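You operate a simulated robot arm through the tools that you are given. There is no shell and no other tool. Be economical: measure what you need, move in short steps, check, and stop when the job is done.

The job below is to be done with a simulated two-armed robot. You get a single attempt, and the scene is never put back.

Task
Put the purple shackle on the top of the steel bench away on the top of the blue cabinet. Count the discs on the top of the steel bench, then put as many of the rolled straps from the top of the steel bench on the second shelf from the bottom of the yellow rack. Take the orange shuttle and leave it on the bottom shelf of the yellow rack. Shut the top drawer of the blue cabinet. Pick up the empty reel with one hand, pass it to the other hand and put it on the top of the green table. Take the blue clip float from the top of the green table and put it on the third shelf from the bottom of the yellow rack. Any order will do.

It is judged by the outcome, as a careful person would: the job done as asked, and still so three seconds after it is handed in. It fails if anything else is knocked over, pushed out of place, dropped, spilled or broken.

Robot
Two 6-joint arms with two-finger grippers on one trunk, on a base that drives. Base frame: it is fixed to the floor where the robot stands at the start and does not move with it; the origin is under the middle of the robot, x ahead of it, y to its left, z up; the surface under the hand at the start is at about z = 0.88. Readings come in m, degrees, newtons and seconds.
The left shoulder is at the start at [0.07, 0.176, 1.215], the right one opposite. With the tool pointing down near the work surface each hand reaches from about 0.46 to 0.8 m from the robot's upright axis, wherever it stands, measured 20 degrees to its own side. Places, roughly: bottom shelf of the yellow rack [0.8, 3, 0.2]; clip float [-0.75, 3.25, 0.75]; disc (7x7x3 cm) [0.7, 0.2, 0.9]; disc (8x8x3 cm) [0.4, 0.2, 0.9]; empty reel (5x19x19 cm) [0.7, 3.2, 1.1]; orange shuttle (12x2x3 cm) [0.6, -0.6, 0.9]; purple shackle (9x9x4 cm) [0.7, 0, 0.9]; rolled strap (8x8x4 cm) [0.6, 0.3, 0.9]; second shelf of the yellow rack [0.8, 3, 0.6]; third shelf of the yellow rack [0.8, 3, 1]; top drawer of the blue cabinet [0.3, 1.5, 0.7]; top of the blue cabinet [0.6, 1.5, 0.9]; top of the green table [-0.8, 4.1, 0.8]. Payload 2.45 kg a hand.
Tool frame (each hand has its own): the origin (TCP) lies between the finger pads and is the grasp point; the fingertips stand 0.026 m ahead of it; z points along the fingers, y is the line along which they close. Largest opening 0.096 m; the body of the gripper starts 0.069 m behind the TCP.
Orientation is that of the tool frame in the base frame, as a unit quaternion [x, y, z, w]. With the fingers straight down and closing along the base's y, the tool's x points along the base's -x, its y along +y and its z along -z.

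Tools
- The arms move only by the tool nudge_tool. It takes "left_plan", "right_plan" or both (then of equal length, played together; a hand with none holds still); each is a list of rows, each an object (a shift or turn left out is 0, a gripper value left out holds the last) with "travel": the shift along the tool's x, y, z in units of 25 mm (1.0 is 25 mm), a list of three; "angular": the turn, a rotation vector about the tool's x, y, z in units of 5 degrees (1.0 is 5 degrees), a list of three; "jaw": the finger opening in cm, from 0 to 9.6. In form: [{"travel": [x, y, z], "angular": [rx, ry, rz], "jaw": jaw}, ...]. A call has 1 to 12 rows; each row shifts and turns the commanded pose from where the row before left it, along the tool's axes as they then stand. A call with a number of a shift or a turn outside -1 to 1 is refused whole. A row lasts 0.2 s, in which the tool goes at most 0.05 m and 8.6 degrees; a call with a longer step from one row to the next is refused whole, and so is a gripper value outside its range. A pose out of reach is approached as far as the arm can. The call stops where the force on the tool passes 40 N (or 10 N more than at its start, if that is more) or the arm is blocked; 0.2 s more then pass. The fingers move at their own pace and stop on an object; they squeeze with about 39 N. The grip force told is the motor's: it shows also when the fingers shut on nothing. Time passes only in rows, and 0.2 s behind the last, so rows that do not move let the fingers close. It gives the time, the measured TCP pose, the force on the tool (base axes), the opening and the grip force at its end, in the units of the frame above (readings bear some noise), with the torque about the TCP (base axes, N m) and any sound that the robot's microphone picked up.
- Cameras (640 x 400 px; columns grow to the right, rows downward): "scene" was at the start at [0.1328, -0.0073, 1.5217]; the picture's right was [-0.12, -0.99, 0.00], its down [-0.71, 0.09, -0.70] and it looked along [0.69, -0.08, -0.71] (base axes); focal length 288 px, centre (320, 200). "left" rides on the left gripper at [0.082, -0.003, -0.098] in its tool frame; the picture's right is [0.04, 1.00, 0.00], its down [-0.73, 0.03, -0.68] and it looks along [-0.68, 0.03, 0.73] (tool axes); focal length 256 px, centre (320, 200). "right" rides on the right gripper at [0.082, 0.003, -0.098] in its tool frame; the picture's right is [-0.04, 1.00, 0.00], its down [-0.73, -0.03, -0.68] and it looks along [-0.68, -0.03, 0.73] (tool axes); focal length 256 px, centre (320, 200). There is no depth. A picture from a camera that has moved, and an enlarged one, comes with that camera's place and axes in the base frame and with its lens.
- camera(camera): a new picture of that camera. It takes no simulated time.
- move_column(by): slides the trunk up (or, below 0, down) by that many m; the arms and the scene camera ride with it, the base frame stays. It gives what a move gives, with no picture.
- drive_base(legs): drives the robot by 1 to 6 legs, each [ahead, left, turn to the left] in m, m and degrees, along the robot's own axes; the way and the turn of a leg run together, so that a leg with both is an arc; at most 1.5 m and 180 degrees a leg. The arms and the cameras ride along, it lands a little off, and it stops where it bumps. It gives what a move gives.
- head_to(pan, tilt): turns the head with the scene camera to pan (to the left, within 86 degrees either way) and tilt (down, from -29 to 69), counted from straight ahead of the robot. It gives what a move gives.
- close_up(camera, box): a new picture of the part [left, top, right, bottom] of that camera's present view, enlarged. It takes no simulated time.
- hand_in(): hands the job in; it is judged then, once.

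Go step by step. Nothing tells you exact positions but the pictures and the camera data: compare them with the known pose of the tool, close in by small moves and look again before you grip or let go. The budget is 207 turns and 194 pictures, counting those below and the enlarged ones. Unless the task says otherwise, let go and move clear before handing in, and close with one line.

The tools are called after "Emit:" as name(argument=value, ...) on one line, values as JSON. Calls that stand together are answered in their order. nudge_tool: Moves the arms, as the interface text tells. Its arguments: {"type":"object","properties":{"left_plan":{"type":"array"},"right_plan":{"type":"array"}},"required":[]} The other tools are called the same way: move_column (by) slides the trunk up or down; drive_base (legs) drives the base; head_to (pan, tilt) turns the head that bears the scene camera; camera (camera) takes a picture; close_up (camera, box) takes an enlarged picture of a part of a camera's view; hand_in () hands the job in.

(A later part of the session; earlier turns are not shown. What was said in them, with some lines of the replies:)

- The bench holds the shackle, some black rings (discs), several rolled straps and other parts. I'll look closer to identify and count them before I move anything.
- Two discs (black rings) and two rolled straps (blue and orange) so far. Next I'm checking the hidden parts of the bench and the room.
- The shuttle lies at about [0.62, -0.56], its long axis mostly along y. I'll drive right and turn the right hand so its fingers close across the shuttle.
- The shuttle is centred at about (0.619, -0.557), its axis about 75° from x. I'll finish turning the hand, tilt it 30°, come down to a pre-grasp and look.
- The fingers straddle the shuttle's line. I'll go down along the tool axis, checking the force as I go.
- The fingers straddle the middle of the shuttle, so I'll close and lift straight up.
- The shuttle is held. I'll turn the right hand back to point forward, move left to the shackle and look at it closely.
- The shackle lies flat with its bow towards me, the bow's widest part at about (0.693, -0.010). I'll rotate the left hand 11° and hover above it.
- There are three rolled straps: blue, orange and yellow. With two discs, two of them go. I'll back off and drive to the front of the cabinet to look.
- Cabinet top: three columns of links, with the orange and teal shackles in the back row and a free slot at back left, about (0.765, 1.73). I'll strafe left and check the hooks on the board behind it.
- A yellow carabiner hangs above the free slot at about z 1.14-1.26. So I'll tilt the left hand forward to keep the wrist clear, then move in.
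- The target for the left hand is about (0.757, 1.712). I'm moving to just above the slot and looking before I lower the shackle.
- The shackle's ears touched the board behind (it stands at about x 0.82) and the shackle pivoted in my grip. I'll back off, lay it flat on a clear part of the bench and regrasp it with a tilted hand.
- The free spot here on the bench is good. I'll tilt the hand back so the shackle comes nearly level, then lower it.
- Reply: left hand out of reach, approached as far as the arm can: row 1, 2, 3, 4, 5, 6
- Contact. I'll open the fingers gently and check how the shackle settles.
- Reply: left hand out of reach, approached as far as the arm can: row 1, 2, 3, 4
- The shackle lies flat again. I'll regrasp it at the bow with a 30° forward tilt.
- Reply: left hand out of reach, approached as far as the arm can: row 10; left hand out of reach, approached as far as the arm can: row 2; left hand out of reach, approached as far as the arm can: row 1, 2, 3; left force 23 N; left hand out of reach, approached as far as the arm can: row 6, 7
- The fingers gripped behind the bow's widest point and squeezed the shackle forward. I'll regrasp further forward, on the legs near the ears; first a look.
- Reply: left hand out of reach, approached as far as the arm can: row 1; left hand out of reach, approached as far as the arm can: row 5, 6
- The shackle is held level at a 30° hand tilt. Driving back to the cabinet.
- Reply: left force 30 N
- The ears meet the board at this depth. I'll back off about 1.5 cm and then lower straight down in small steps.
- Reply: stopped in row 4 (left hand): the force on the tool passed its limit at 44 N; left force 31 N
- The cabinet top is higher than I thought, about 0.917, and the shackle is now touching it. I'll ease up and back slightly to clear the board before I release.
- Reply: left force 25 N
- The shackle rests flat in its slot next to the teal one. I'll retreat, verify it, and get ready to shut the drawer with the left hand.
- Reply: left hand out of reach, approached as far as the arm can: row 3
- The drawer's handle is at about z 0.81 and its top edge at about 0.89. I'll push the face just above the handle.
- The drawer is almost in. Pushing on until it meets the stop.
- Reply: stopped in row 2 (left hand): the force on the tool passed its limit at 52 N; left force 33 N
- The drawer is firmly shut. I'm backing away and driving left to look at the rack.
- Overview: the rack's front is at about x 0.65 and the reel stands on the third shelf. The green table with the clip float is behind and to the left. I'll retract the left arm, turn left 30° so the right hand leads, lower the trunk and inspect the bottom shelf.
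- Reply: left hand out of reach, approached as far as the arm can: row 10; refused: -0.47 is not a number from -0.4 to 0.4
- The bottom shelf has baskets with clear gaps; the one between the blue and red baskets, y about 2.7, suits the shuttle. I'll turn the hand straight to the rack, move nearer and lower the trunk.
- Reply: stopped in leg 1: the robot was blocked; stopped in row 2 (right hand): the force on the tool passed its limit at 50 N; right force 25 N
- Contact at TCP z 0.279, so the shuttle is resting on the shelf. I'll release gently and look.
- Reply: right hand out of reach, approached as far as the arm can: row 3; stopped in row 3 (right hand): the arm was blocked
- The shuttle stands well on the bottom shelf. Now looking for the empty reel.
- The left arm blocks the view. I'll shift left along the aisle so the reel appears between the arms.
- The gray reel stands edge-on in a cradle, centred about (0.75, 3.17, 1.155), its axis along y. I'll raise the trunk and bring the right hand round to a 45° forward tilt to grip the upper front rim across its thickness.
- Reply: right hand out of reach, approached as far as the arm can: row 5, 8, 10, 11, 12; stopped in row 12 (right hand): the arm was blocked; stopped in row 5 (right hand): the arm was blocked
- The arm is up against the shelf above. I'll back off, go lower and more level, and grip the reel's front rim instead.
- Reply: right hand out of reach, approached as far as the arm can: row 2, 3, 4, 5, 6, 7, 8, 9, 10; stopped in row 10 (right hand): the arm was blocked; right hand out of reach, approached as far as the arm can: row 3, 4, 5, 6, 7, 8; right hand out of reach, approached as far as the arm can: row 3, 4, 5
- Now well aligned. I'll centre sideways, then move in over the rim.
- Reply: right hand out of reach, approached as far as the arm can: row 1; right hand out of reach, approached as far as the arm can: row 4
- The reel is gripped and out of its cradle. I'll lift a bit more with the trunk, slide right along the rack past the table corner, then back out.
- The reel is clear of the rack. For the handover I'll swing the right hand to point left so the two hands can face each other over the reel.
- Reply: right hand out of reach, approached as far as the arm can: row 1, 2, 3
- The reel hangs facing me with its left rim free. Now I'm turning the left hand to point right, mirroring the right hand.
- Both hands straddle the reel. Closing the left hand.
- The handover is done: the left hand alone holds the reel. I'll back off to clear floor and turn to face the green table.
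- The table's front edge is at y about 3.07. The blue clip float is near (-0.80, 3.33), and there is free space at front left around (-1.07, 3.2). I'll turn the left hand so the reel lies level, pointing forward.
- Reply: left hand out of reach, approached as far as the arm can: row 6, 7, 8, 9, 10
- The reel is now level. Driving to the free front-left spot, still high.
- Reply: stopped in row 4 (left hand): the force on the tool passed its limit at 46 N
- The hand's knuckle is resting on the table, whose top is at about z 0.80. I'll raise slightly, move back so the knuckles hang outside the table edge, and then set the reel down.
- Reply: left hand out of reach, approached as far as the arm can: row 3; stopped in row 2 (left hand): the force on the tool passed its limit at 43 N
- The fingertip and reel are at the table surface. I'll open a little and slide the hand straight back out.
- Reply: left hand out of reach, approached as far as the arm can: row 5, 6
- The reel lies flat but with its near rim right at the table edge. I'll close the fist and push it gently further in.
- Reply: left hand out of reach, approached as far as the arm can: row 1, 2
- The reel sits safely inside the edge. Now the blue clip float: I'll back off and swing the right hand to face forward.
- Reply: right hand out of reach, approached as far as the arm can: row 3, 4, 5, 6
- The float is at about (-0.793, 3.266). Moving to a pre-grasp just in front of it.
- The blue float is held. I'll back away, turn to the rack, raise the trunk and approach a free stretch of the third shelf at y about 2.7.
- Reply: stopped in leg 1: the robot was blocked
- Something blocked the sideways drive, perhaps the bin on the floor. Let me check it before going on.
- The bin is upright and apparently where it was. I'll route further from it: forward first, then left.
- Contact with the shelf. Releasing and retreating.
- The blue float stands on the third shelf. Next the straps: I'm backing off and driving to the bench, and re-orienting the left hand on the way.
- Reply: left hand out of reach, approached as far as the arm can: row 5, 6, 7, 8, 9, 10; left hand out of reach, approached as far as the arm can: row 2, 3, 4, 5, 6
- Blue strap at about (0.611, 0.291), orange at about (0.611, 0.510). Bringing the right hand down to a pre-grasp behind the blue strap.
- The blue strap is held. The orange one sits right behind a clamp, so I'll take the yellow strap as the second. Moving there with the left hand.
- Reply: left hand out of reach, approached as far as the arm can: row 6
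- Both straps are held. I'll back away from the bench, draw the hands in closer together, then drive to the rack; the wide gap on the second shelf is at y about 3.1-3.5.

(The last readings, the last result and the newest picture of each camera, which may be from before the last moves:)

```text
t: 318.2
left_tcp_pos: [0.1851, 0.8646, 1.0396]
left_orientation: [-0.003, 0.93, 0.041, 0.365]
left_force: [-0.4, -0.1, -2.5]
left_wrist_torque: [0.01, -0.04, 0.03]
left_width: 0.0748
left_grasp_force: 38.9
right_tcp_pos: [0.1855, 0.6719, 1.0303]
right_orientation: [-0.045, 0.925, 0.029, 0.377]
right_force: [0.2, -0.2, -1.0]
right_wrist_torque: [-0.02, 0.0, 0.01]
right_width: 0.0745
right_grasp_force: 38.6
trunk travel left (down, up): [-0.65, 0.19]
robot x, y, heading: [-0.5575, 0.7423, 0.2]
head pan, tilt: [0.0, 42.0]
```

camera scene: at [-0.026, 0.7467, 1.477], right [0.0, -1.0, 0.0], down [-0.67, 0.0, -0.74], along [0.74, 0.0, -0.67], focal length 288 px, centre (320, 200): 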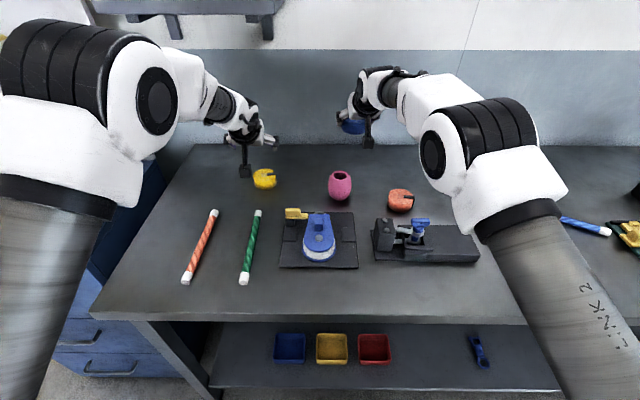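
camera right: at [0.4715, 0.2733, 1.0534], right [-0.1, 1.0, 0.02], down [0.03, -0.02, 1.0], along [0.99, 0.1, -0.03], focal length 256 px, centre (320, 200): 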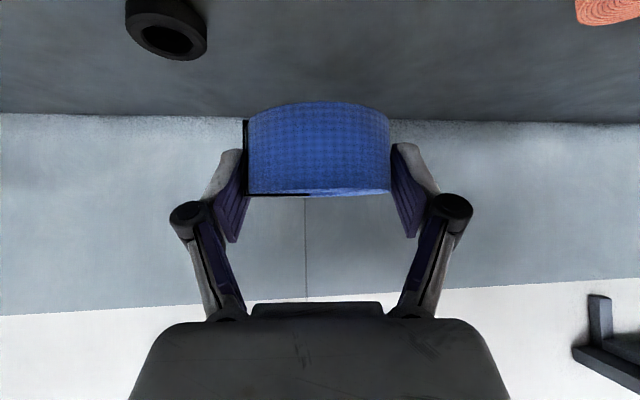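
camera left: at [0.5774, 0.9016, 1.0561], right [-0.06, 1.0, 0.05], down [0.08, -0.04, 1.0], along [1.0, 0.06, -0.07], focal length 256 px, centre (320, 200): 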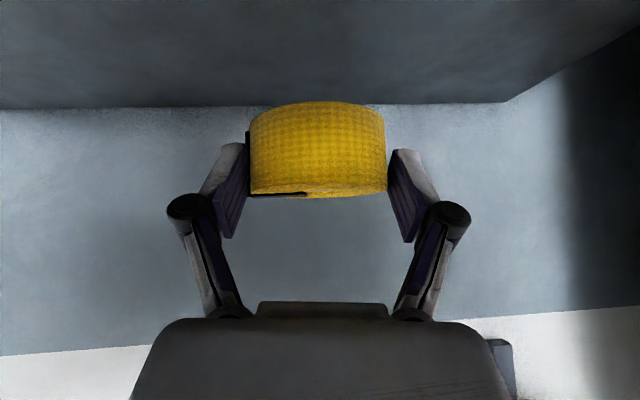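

Emit:
drive_base(legs=[[0, 1.4, 0], [0, 0.45, 0]])

Emit:
move_column(by=-0.31)

Emit:
head_to(pan=0, tilt=30)

Emit:
camera(camera="scene")

```text
t: 327.4
left_tcp_pos: [0.1534, 2.7048, 1.039]
left_orientation: [-0.012, 0.93, 0.044, 0.364]
left_force: [-0.3, -0.3, -1.1]
left_wrist_torque: [-0.01, 0.03, 0.0]
left_width: 0.0747
left_grasp_force: 38.5
right_tcp_pos: [0.1613, 2.5117, 1.0414]
right_orientation: [-0.051, 0.921, 0.033, 0.384]
right_force: [0.7, -0.1, -1.2]
right_wrist_torque: [0.02, 0.04, 0.0]
right_width: 0.0743
right_grasp_force: 38.7
trunk travel left (down, up): [-0.65, 0.19]
robot x, y, heading: [-0.5883, 2.5681, 1.2]
head pan, tilt: [0.0, 42.0]
```

```text
t: 330.4
left_tcp_pos: [0.1542, 2.7053, 0.7281]
left_orientation: [-0.011, 0.93, 0.044, 0.364]
left_force: [0.0, -0.2, -2.0]
left_wrist_torque: [-0.03, 0.02, -0.02]
left_width: 0.0747
left_grasp_force: 39.0
right_tcp_pos: [0.1616, 2.51, 0.7321]
right_orientation: [-0.05, 0.922, 0.034, 0.384]
right_force: [-1.0, 0.1, -1.6]
right_wrist_torque: [-0.01, 0.01, -0.02]
right_width: 0.0743
right_grasp_force: 39.1
trunk travel left (down, up): [-0.34, 0.5]
robot x, y, heading: [-0.5898, 2.568, 1.2]
head pan, tilt: [0.0, 42.0]
```

```text
t: 331.2
left_tcp_pos: [0.1541, 2.7049, 0.7289]
left_orientation: [-0.012, 0.93, 0.044, 0.365]
left_force: [0.0, -0.2, -2.2]
left_wrist_torque: [-0.01, 0.02, -0.02]
left_width: 0.0744
left_grasp_force: 39.2
right_tcp_pos: [0.1611, 2.5098, 0.7309]
right_orientation: [-0.049, 0.922, 0.033, 0.383]
right_force: [-0.6, -0.5, -1.1]
right_wrist_torque: [0.0, 0.0, 0.0]
right_width: 0.0739
right_grasp_force: 38.8
trunk travel left (down, up): [-0.34, 0.5]
robot x, y, heading: [-0.5879, 2.5686, 1.2]
head pan, tilt: [0.0, 30.0]
```

```text
28 pictures are left
camera scene: at [-0.4455, 2.5749, 1.1851], right [0.02, -1.0, 0.0], down [-0.5, -0.01, -0.87], along [0.87, 0.02, -0.5], focal length 288 px, centre (320, 200)
```

scene: 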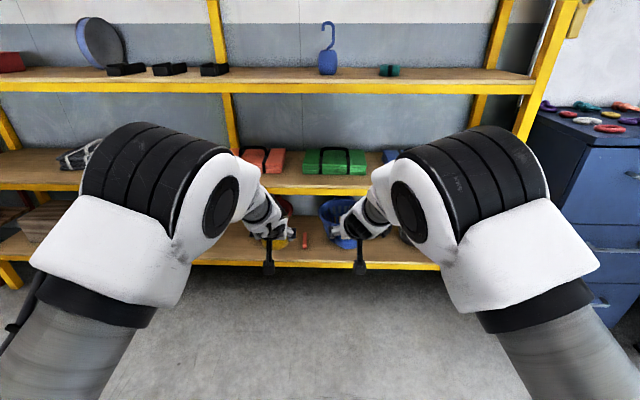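

Emit:
drive_base(legs=[[0.43, 0, -1.2], [0, 0.69, 0]])

Emit:
camera(camera="left")

Emit:
camera(camera="right")

```text
t: 337.2
left_tcp_pos: [0.5946, 3.3793, 0.7289]
left_orientation: [0.002, 0.93, 0.038, 0.365]
left_force: [-0.4, 0.0, -1.8]
left_wrist_torque: [0.01, 0.03, -0.01]
left_width: 0.0746
left_grasp_force: 38.6
right_tcp_pos: [0.5971, 3.1829, 0.7327]
right_orientation: [-0.036, 0.922, 0.028, 0.385]
right_force: [0.6, 0.5, -0.7]
right_wrist_torque: [-0.01, -0.03, 0.01]
right_width: 0.074
right_grasp_force: 39.0
trunk travel left (down, up): [-0.34, 0.5]
robot x, y, heading: [-0.1549, 3.2666, -0.4]
head pan, tilt: [0.0, 30.0]
```

```text
27 pictures are left
camera left: at [0.469, 3.372, 0.7447], right [-0.05, 1.0, 0.05], down [0.08, -0.04, 1.0], along [1.0, 0.06, -0.07], focal length 256 px, centre (320, 200)
```

left: 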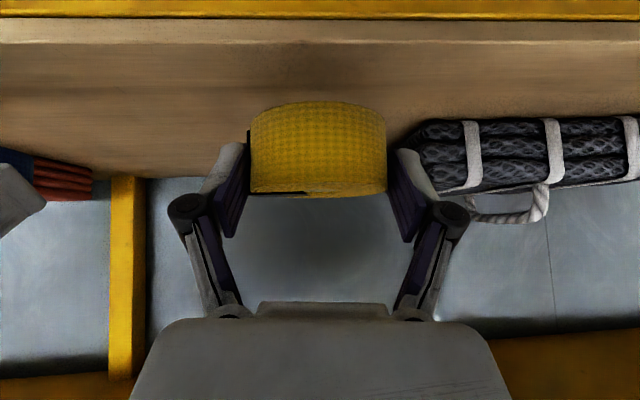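

```text
26 pictures are left
camera right: at [0.47, 3.1758, 0.7438], right [-0.06, 1.0, 0.05], down [0.04, -0.05, 1.0], along [1.0, 0.06, -0.04], focal length 256 px, centre (320, 200)
```

right: 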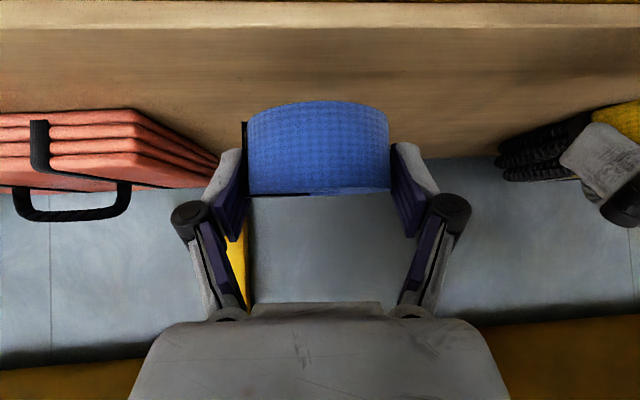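

Plenty of room between the orange bundle (edge y about 3.04) and the dark one (about 3.50). I'll extend both hands in and lower them close to the shelf.

Emit:
nudge_tool(left_plan=[{"travel": [-0.73, -0.02, 0.68]}, {"travel": [-0.73, -0.02, 0.68]}, {"travel": [-0.73, -0.02, 0.68]}, {"travel": [-0.73, -0.02, 0.68]}, {"travel": [0.305, 0, 0.327]}, {"travel": [0.305, 0, 0.327]}, {"travel": [0.305, 0, 0.327]}], right_plan=[{"travel": [-0.7, -0.09, 0.71]}, {"travel": [-0.7, -0.09, 0.71]}, {"travel": [-0.7, -0.09, 0.71]}, {"travel": [-0.7, -0.09, 0.71]}, {"travel": [0.32, 0, 0.315]}, {"travel": [0.32, 0, 0.315]}, {"travel": [0.32, 0, 0.315]}])

Emit:
camera(camera="left")

Emit:
camera(camera="right")

```text
t: 338.8
left_tcp_pos: [0.6939, 3.383, 0.6954]
left_orientation: [0.002, 0.93, 0.038, 0.364]
left_force: [-0.4, 1.0, -1.4]
left_wrist_torque: [-0.05, -0.01, 0.02]
left_width: 0.0741
left_grasp_force: 39.4
right_tcp_pos: [0.6976, 3.1828, 0.6984]
right_orientation: [-0.035, 0.922, 0.028, 0.385]
right_force: [0.4, 0.7, -1.7]
right_wrist_torque: [0.0, 0.03, 0.0]
right_width: 0.074
right_grasp_force: 38.9
trunk travel left (down, up): [-0.34, 0.5]
robot x, y, heading: [-0.1503, 3.2663, -0.3]
head pan, tilt: [0.0, 30.0]
```

```text
25 pictures are left
camera left: at [0.5683, 3.3744, 0.7117], right [-0.05, 1.0, 0.05], down [0.08, -0.04, 1.0], along [1.0, 0.06, -0.07], focal length 256 px, centre (320, 200)
```

left: 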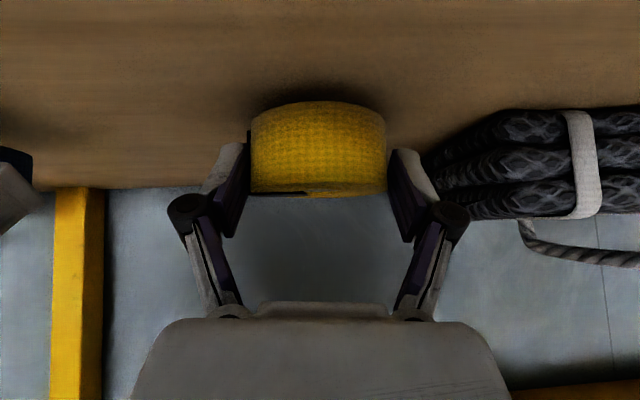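

```text
24 pictures are left
camera right: at [0.5706, 3.1763, 0.7096], right [-0.06, 1.0, 0.05], down [0.04, -0.05, 1.0], along [1.0, 0.06, -0.04], focal length 256 px, centre (320, 200)
```

right: 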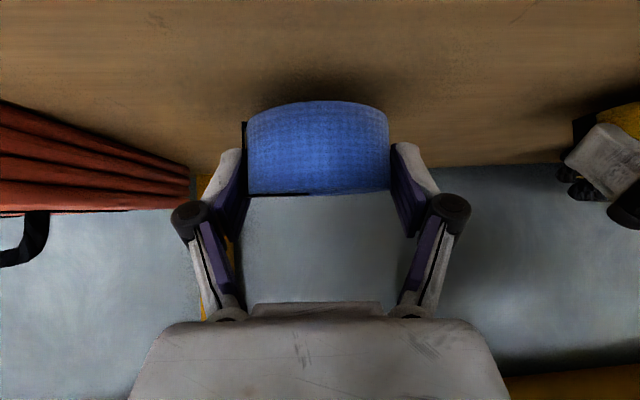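

Emit:
nudge_tool(left_plan=[{"travel": [0.1, 0, 0.11]}, {"travel": [0.1, 0, 0.11]}, {"travel": [0.1, 0, 0.11]}], right_plan=[{"travel": [0.1, 0, 0.1]}, {"travel": [0.1, 0, 0.1]}, {"travel": [0.1, 0, 0.1]}])

```text
t: 339.6
left_tcp_pos: [0.6957, 3.3823, 0.6849]
left_orientation: [0.002, 0.93, 0.038, 0.365]
left_force: [0.6, -0.3, -1.4]
left_wrist_torque: [-0.04, 0.02, 0.04]
left_width: 0.0745
left_grasp_force: 38.7
right_tcp_pos: [0.6975, 3.1835, 0.6869]
right_orientation: [-0.036, 0.922, 0.028, 0.384]
right_force: [0.4, -0.7, -2.1]
right_wrist_torque: [-0.06, 0.06, 0.02]
right_width: 0.0736
right_grasp_force: 38.9
trunk travel left (down, up): [-0.34, 0.5]
robot x, y, heading: [-0.1524, 3.2656, -0.6]
head pan, tilt: [0.0, 30.0]
```

Emit:
nudge_tool(left_plan=[{"travel": [0.07, 0, 0.07]}, {"travel": [0.07, 0, 0.07]}, {"travel": [0.07, 0, 0.07]}], right_plan=[{"travel": [0.07, 0, 0.07]}, {"travel": [0.07, 0, 0.07]}, {"travel": [0.07, 0, 0.07]}])

```text
t: 340.4
left_tcp_pos: [0.6941, 3.3829, 0.6828]
left_orientation: [0.002, 0.929, 0.038, 0.368]
left_force: [3.1, -0.6, 27.3]
left_wrist_torque: [-0.85, 0.19, -0.02]
left_width: 0.0746
left_grasp_force: 39.0
right_tcp_pos: [0.6954, 3.1839, 0.6815]
right_orientation: [-0.036, 0.922, 0.029, 0.385]
right_force: [1.1, 0.0, -2.0]
right_wrist_torque: [-0.01, 0.06, 0.02]
right_width: 0.0738
right_grasp_force: 38.6
trunk travel left (down, up): [-0.34, 0.5]
robot x, y, heading: [-0.1508, 3.2645, -0.5]
head pan, tilt: [0.0, 30.0]
```

Left is in contact. I'll open the left hand and lower the right a few millimetres more.

Emit:
nudge_tool(left_plan=[{"jaw": 7.8}, {"jaw": 8.4}, {"jaw": 9.2}], right_plan=[{"travel": [0.06, 0, 0.06]}, {"travel": [0.06, 0, 0.06]}, {}])

```text
t: 341.2
left_tcp_pos: [0.6918, 3.3829, 0.679]
left_orientation: [0.003, 0.93, 0.038, 0.366]
left_force: [0.8, -0.7, 0.2]
left_wrist_torque: [-0.03, 0.01, 0.01]
left_width: 0.0923
left_grasp_force: 0.1
right_tcp_pos: [0.6961, 3.1836, 0.6812]
right_orientation: [-0.036, 0.92, 0.028, 0.388]
right_force: [7.0, -2.9, 25.3]
right_wrist_torque: [-0.66, -0.27, 0.02]
right_width: 0.0737
right_grasp_force: 39.2
trunk travel left (down, up): [-0.34, 0.5]
robot x, y, heading: [-0.1512, 3.2672, -0.7]
head pan, tilt: [0.0, 30.0]
```

Emit:
nudge_tool(left_plan=[{}, {}, {}, {"travel": [0, 0, -0.8]}, {"travel": [0, 0, -0.8]}, {"travel": [0, 0, -0.8]}, {"travel": [0.5, 0, -0.6]}, {"travel": [0.5, 0, -0.6]}], right_plan=[{"jaw": 7.8}, {"jaw": 8.4}, {"jaw": 9.2}, {"travel": [0, 0, -0.8]}, {"travel": [0, 0, -0.8]}, {"travel": [0, 0, -0.8]}, {"travel": [0.5, 0, -0.6]}, {"travel": [0.5, 0, -0.6]}])

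Emit:
camera(camera="left")

Emit:
camera(camera="right")

```text
t: 343.0
left_tcp_pos: [0.6147, 3.3775, 0.7255]
left_orientation: [0.003, 0.93, 0.038, 0.365]
left_force: [0.6, -0.8, -0.9]
left_wrist_torque: [0.03, -0.02, -0.01]
left_width: 0.092
left_grasp_force: 0.0
right_tcp_pos: [0.6158, 3.1758, 0.7224]
right_orientation: [-0.036, 0.922, 0.027, 0.385]
right_force: [-0.2, 0.3, 0.2]
right_wrist_torque: [0.02, 0.03, -0.04]
right_width: 0.092
right_grasp_force: 0.1
trunk travel left (down, up): [-0.34, 0.5]
robot x, y, heading: [-0.1507, 3.263, -0.7]
head pan, tilt: [0.0, 30.0]
```

```text
23 pictures are left
camera left: at [0.489, 3.3708, 0.7417], right [-0.05, 1.0, 0.05], down [0.07, -0.04, 1.0], along [1.0, 0.06, -0.07], focal length 256 px, centre (320, 200)
```

left: 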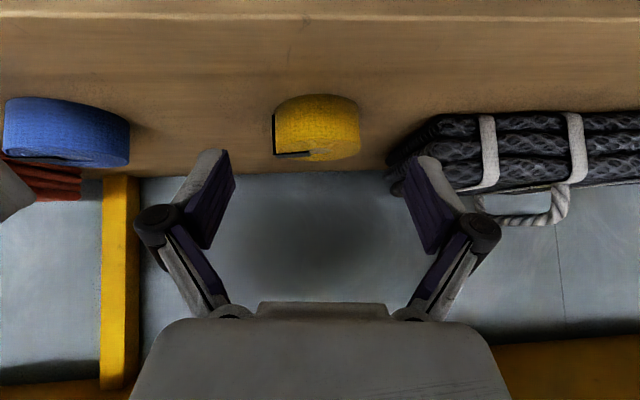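

```text
22 pictures are left
camera right: at [0.4883, 3.1684, 0.7338], right [-0.06, 1.0, 0.05], down [0.04, -0.05, 1.0], along [1.0, 0.06, -0.03], focal length 256 px, centre (320, 200)
```

right: 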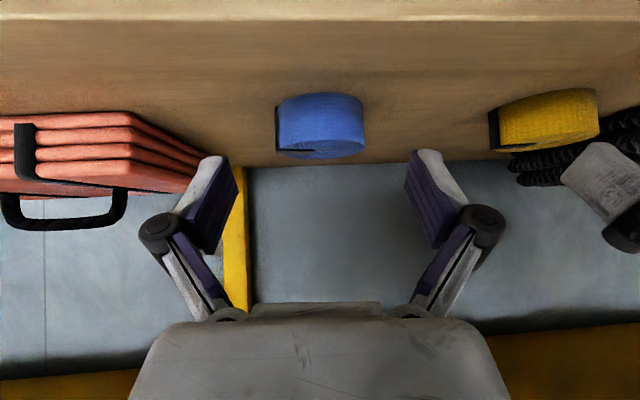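

Both straps are on the second shelf. I'm pulling the hands out and driving clear for a final check.

Emit:
nudge_tool(left_plan=[{"travel": [0.6, 0, -0.55]}, {"travel": [0.6, 0, -0.55]}, {"travel": [0.6, 0, -0.55]}, {"travel": [0.6, 0, -0.55]}], right_plan=[{"travel": [0.57, 0, -0.57]}, {"travel": [0.57, 0, -0.57]}, {"travel": [0.57, 0, -0.57]}, {"travel": [0.57, 0, -0.57]}])

Emit:
drive_base(legs=[[0, -0.75, 0], [-0.4, 0, 0]])

Emit:
head_to(pan=25, tilt=18)

Emit:
camera(camera="scene")

Emit:
head_to(pan=0, tilt=28)

Emit:
camera(camera="scene")

```text
t: 344.2
left_tcp_pos: [0.5414, 3.3966, 0.6956]
left_orientation: [-0.024, 0.94, 0.027, 0.338]
left_force: [-0.4, 0.2, 0.5]
left_wrist_torque: [-0.01, -0.01, 0.0]
left_width: 0.0922
left_grasp_force: 0.1
left hand out of reach, approached as far as the arm can: row 4
right_tcp_pos: [0.5524, 3.1582, 0.7017]
right_orientation: [-0.016, 0.929, 0.036, 0.367]
right_force: [0.3, 0.0, -0.1]
right_wrist_torque: [-0.01, 0.02, 0.01]
right_width: 0.092
right_grasp_force: 0.0
right hand out of reach, approached as far as the arm can: row 1, 2
trunk travel left (down, up): [-0.34, 0.5]
robot x, y, heading: [-0.1535, 3.267, -0.6]
head pan, tilt: [0.0, 30.0]
stopped in row 4 (left hand): the arm was blocked; the commanded pose is now the measured one
```

```text
t: 350.4
left_tcp_pos: [0.1303, 2.6511, 0.6976]
left_orientation: [-0.029, 0.94, 0.028, 0.338]
left_force: [-0.2, -0.4, -0.3]
left_wrist_torque: [0.01, -0.03, 0.05]
left_width: 0.0917
left_grasp_force: 0.0
right_tcp_pos: [0.1452, 2.4124, 0.7034]
right_orientation: [-0.022, 0.928, 0.038, 0.369]
right_force: [-0.5, 0.2, -0.1]
right_wrist_torque: [0.01, -0.04, 0.01]
right_width: 0.0921
right_grasp_force: 0.1
trunk travel left (down, up): [-0.34, 0.5]
robot x, y, heading: [-0.5607, 2.5126, -0.1]
head pan, tilt: [0.0, 30.0]
```

```text
t: 351.3
left_tcp_pos: [0.1299, 2.6515, 0.6967]
left_orientation: [-0.03, 0.94, 0.028, 0.339]
left_force: [0.5, -0.2, 0.1]
left_wrist_torque: [0.01, 0.01, 0.0]
left_width: 0.0921
left_grasp_force: 0.2
right_tcp_pos: [0.1465, 2.4126, 0.702]
right_orientation: [-0.022, 0.929, 0.04, 0.368]
right_force: [0.2, -0.3, -0.7]
right_wrist_torque: [0.02, 0.03, 0.0]
right_width: 0.092
right_grasp_force: 0.0
trunk travel left (down, up): [-0.34, 0.5]
robot x, y, heading: [-0.5635, 2.5108, 0.3]
head pan, tilt: [25.0, 18.0]
```

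```text
21 pictures are left
camera scene: at [-0.4238, 2.5529, 1.2045], right [0.43, -0.9, 0.0], down [-0.28, -0.13, -0.95], along [0.86, 0.4, -0.31], focal length 288 px, centre (320, 200)
```

scene: 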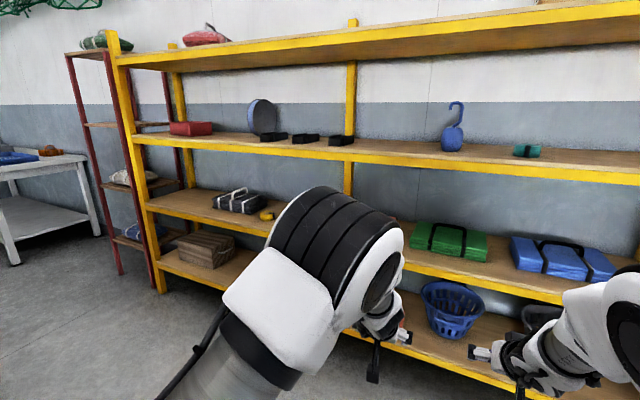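

```text
t: 352.2
left_tcp_pos: [0.1312, 2.6523, 0.6965]
left_orientation: [-0.03, 0.94, 0.029, 0.338]
left_force: [-0.9, -0.2, 0.4]
left_wrist_torque: [0.02, 0.02, -0.02]
left_width: 0.0918
left_grasp_force: 0.2
right_tcp_pos: [0.1459, 2.4117, 0.7032]
right_orientation: [-0.021, 0.929, 0.038, 0.368]
right_force: [0.1, -0.3, -0.2]
right_wrist_torque: [-0.02, -0.03, 0.02]
right_width: 0.0919
right_grasp_force: 0.1
trunk travel left (down, up): [-0.34, 0.5]
robot x, y, heading: [-0.5626, 2.5107, 0.2]
head pan, tilt: [0.0, 28.0]
```

```text
20 pictures are left
camera scene: at [-0.417, 2.5136, 1.1884], right [0.01, -1.0, 0.0], down [-0.47, 0.0, -0.88], along [0.88, 0.0, -0.47], focal length 288 px, centre (320, 200)
```

scene: 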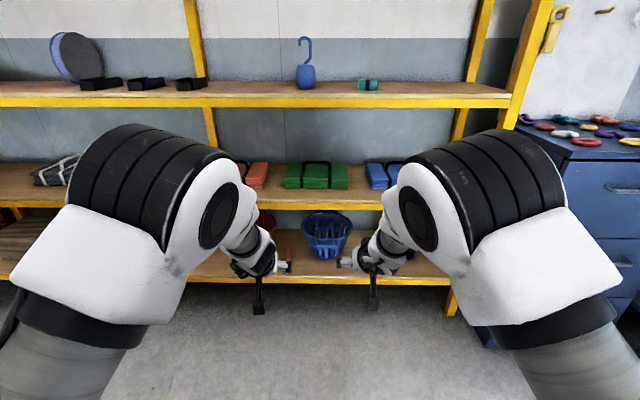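

Emit:
head_to(pan=-40, tilt=28)

Emit:
move_column(by=0.3)

Emit:
camera(camera="scene")

```text
t: 353.3
left_tcp_pos: [0.1318, 2.6519, 0.6967]
left_orientation: [-0.03, 0.94, 0.029, 0.339]
left_force: [-0.7, 0.3, 0.1]
left_wrist_torque: [-0.01, 0.01, -0.01]
left_width: 0.0922
left_grasp_force: 0.0
right_tcp_pos: [0.1447, 2.4111, 0.7017]
right_orientation: [-0.021, 0.929, 0.039, 0.368]
right_force: [0.5, -0.5, 0.8]
right_wrist_torque: [0.0, 0.01, -0.03]
right_width: 0.0919
right_grasp_force: 0.0
trunk travel left (down, up): [-0.34, 0.5]
robot x, y, heading: [-0.5625, 2.5069, 0.4]
head pan, tilt: [-40.0, 28.0]
```

```text
t: 356.3
left_tcp_pos: [0.1317, 2.6509, 0.9958]
left_orientation: [-0.03, 0.94, 0.03, 0.339]
left_force: [0.0, 0.1, 0.2]
left_wrist_torque: [0.0, -0.02, 0.02]
left_width: 0.092
left_grasp_force: 0.0
right_tcp_pos: [0.146, 2.4106, 1.0023]
right_orientation: [-0.022, 0.929, 0.038, 0.368]
right_force: [-0.5, -0.2, 0.0]
right_wrist_torque: [-0.02, -0.03, -0.01]
right_width: 0.092
right_grasp_force: 0.0
trunk travel left (down, up): [-0.64, 0.2]
robot x, y, heading: [-0.5613, 2.5118, 0.2]
head pan, tilt: [-40.0, 28.0]
```

```text
19 pictures are left
camera scene: at [-0.4379, 2.4548, 1.4883], right [-0.64, -0.77, 0.0], down [-0.36, 0.3, -0.88], along [0.68, -0.56, -0.47], focal length 288 px, centre (320, 200)
```

scene: 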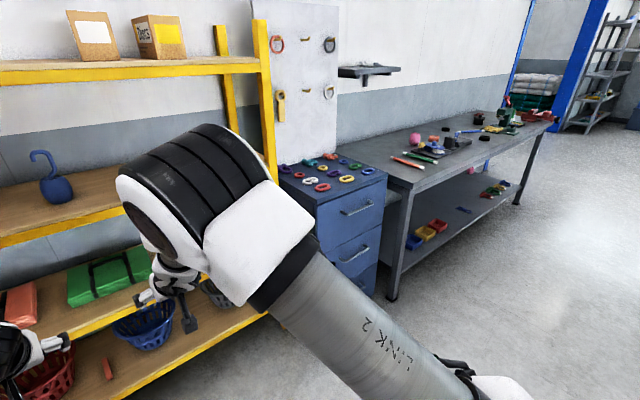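

Everything checks out: the shackle is on the cabinet, the drawer is shut, the shuttle, two straps and blue float are on their shelves, and the reel is on the green table. Both hands are empty and clear, so I'm handing in.

Emit:
hand_in()

```text
The job is handed in.
```

I finished every part of the job and handed it in. I counted two discs on the steel bench, so the blue and yellow straps went on the second shelf. While driving I was stopped once near the green table, probably by the floor bin. The bin is upright and looks to be where it was, but I couldn't rule out a small shift.
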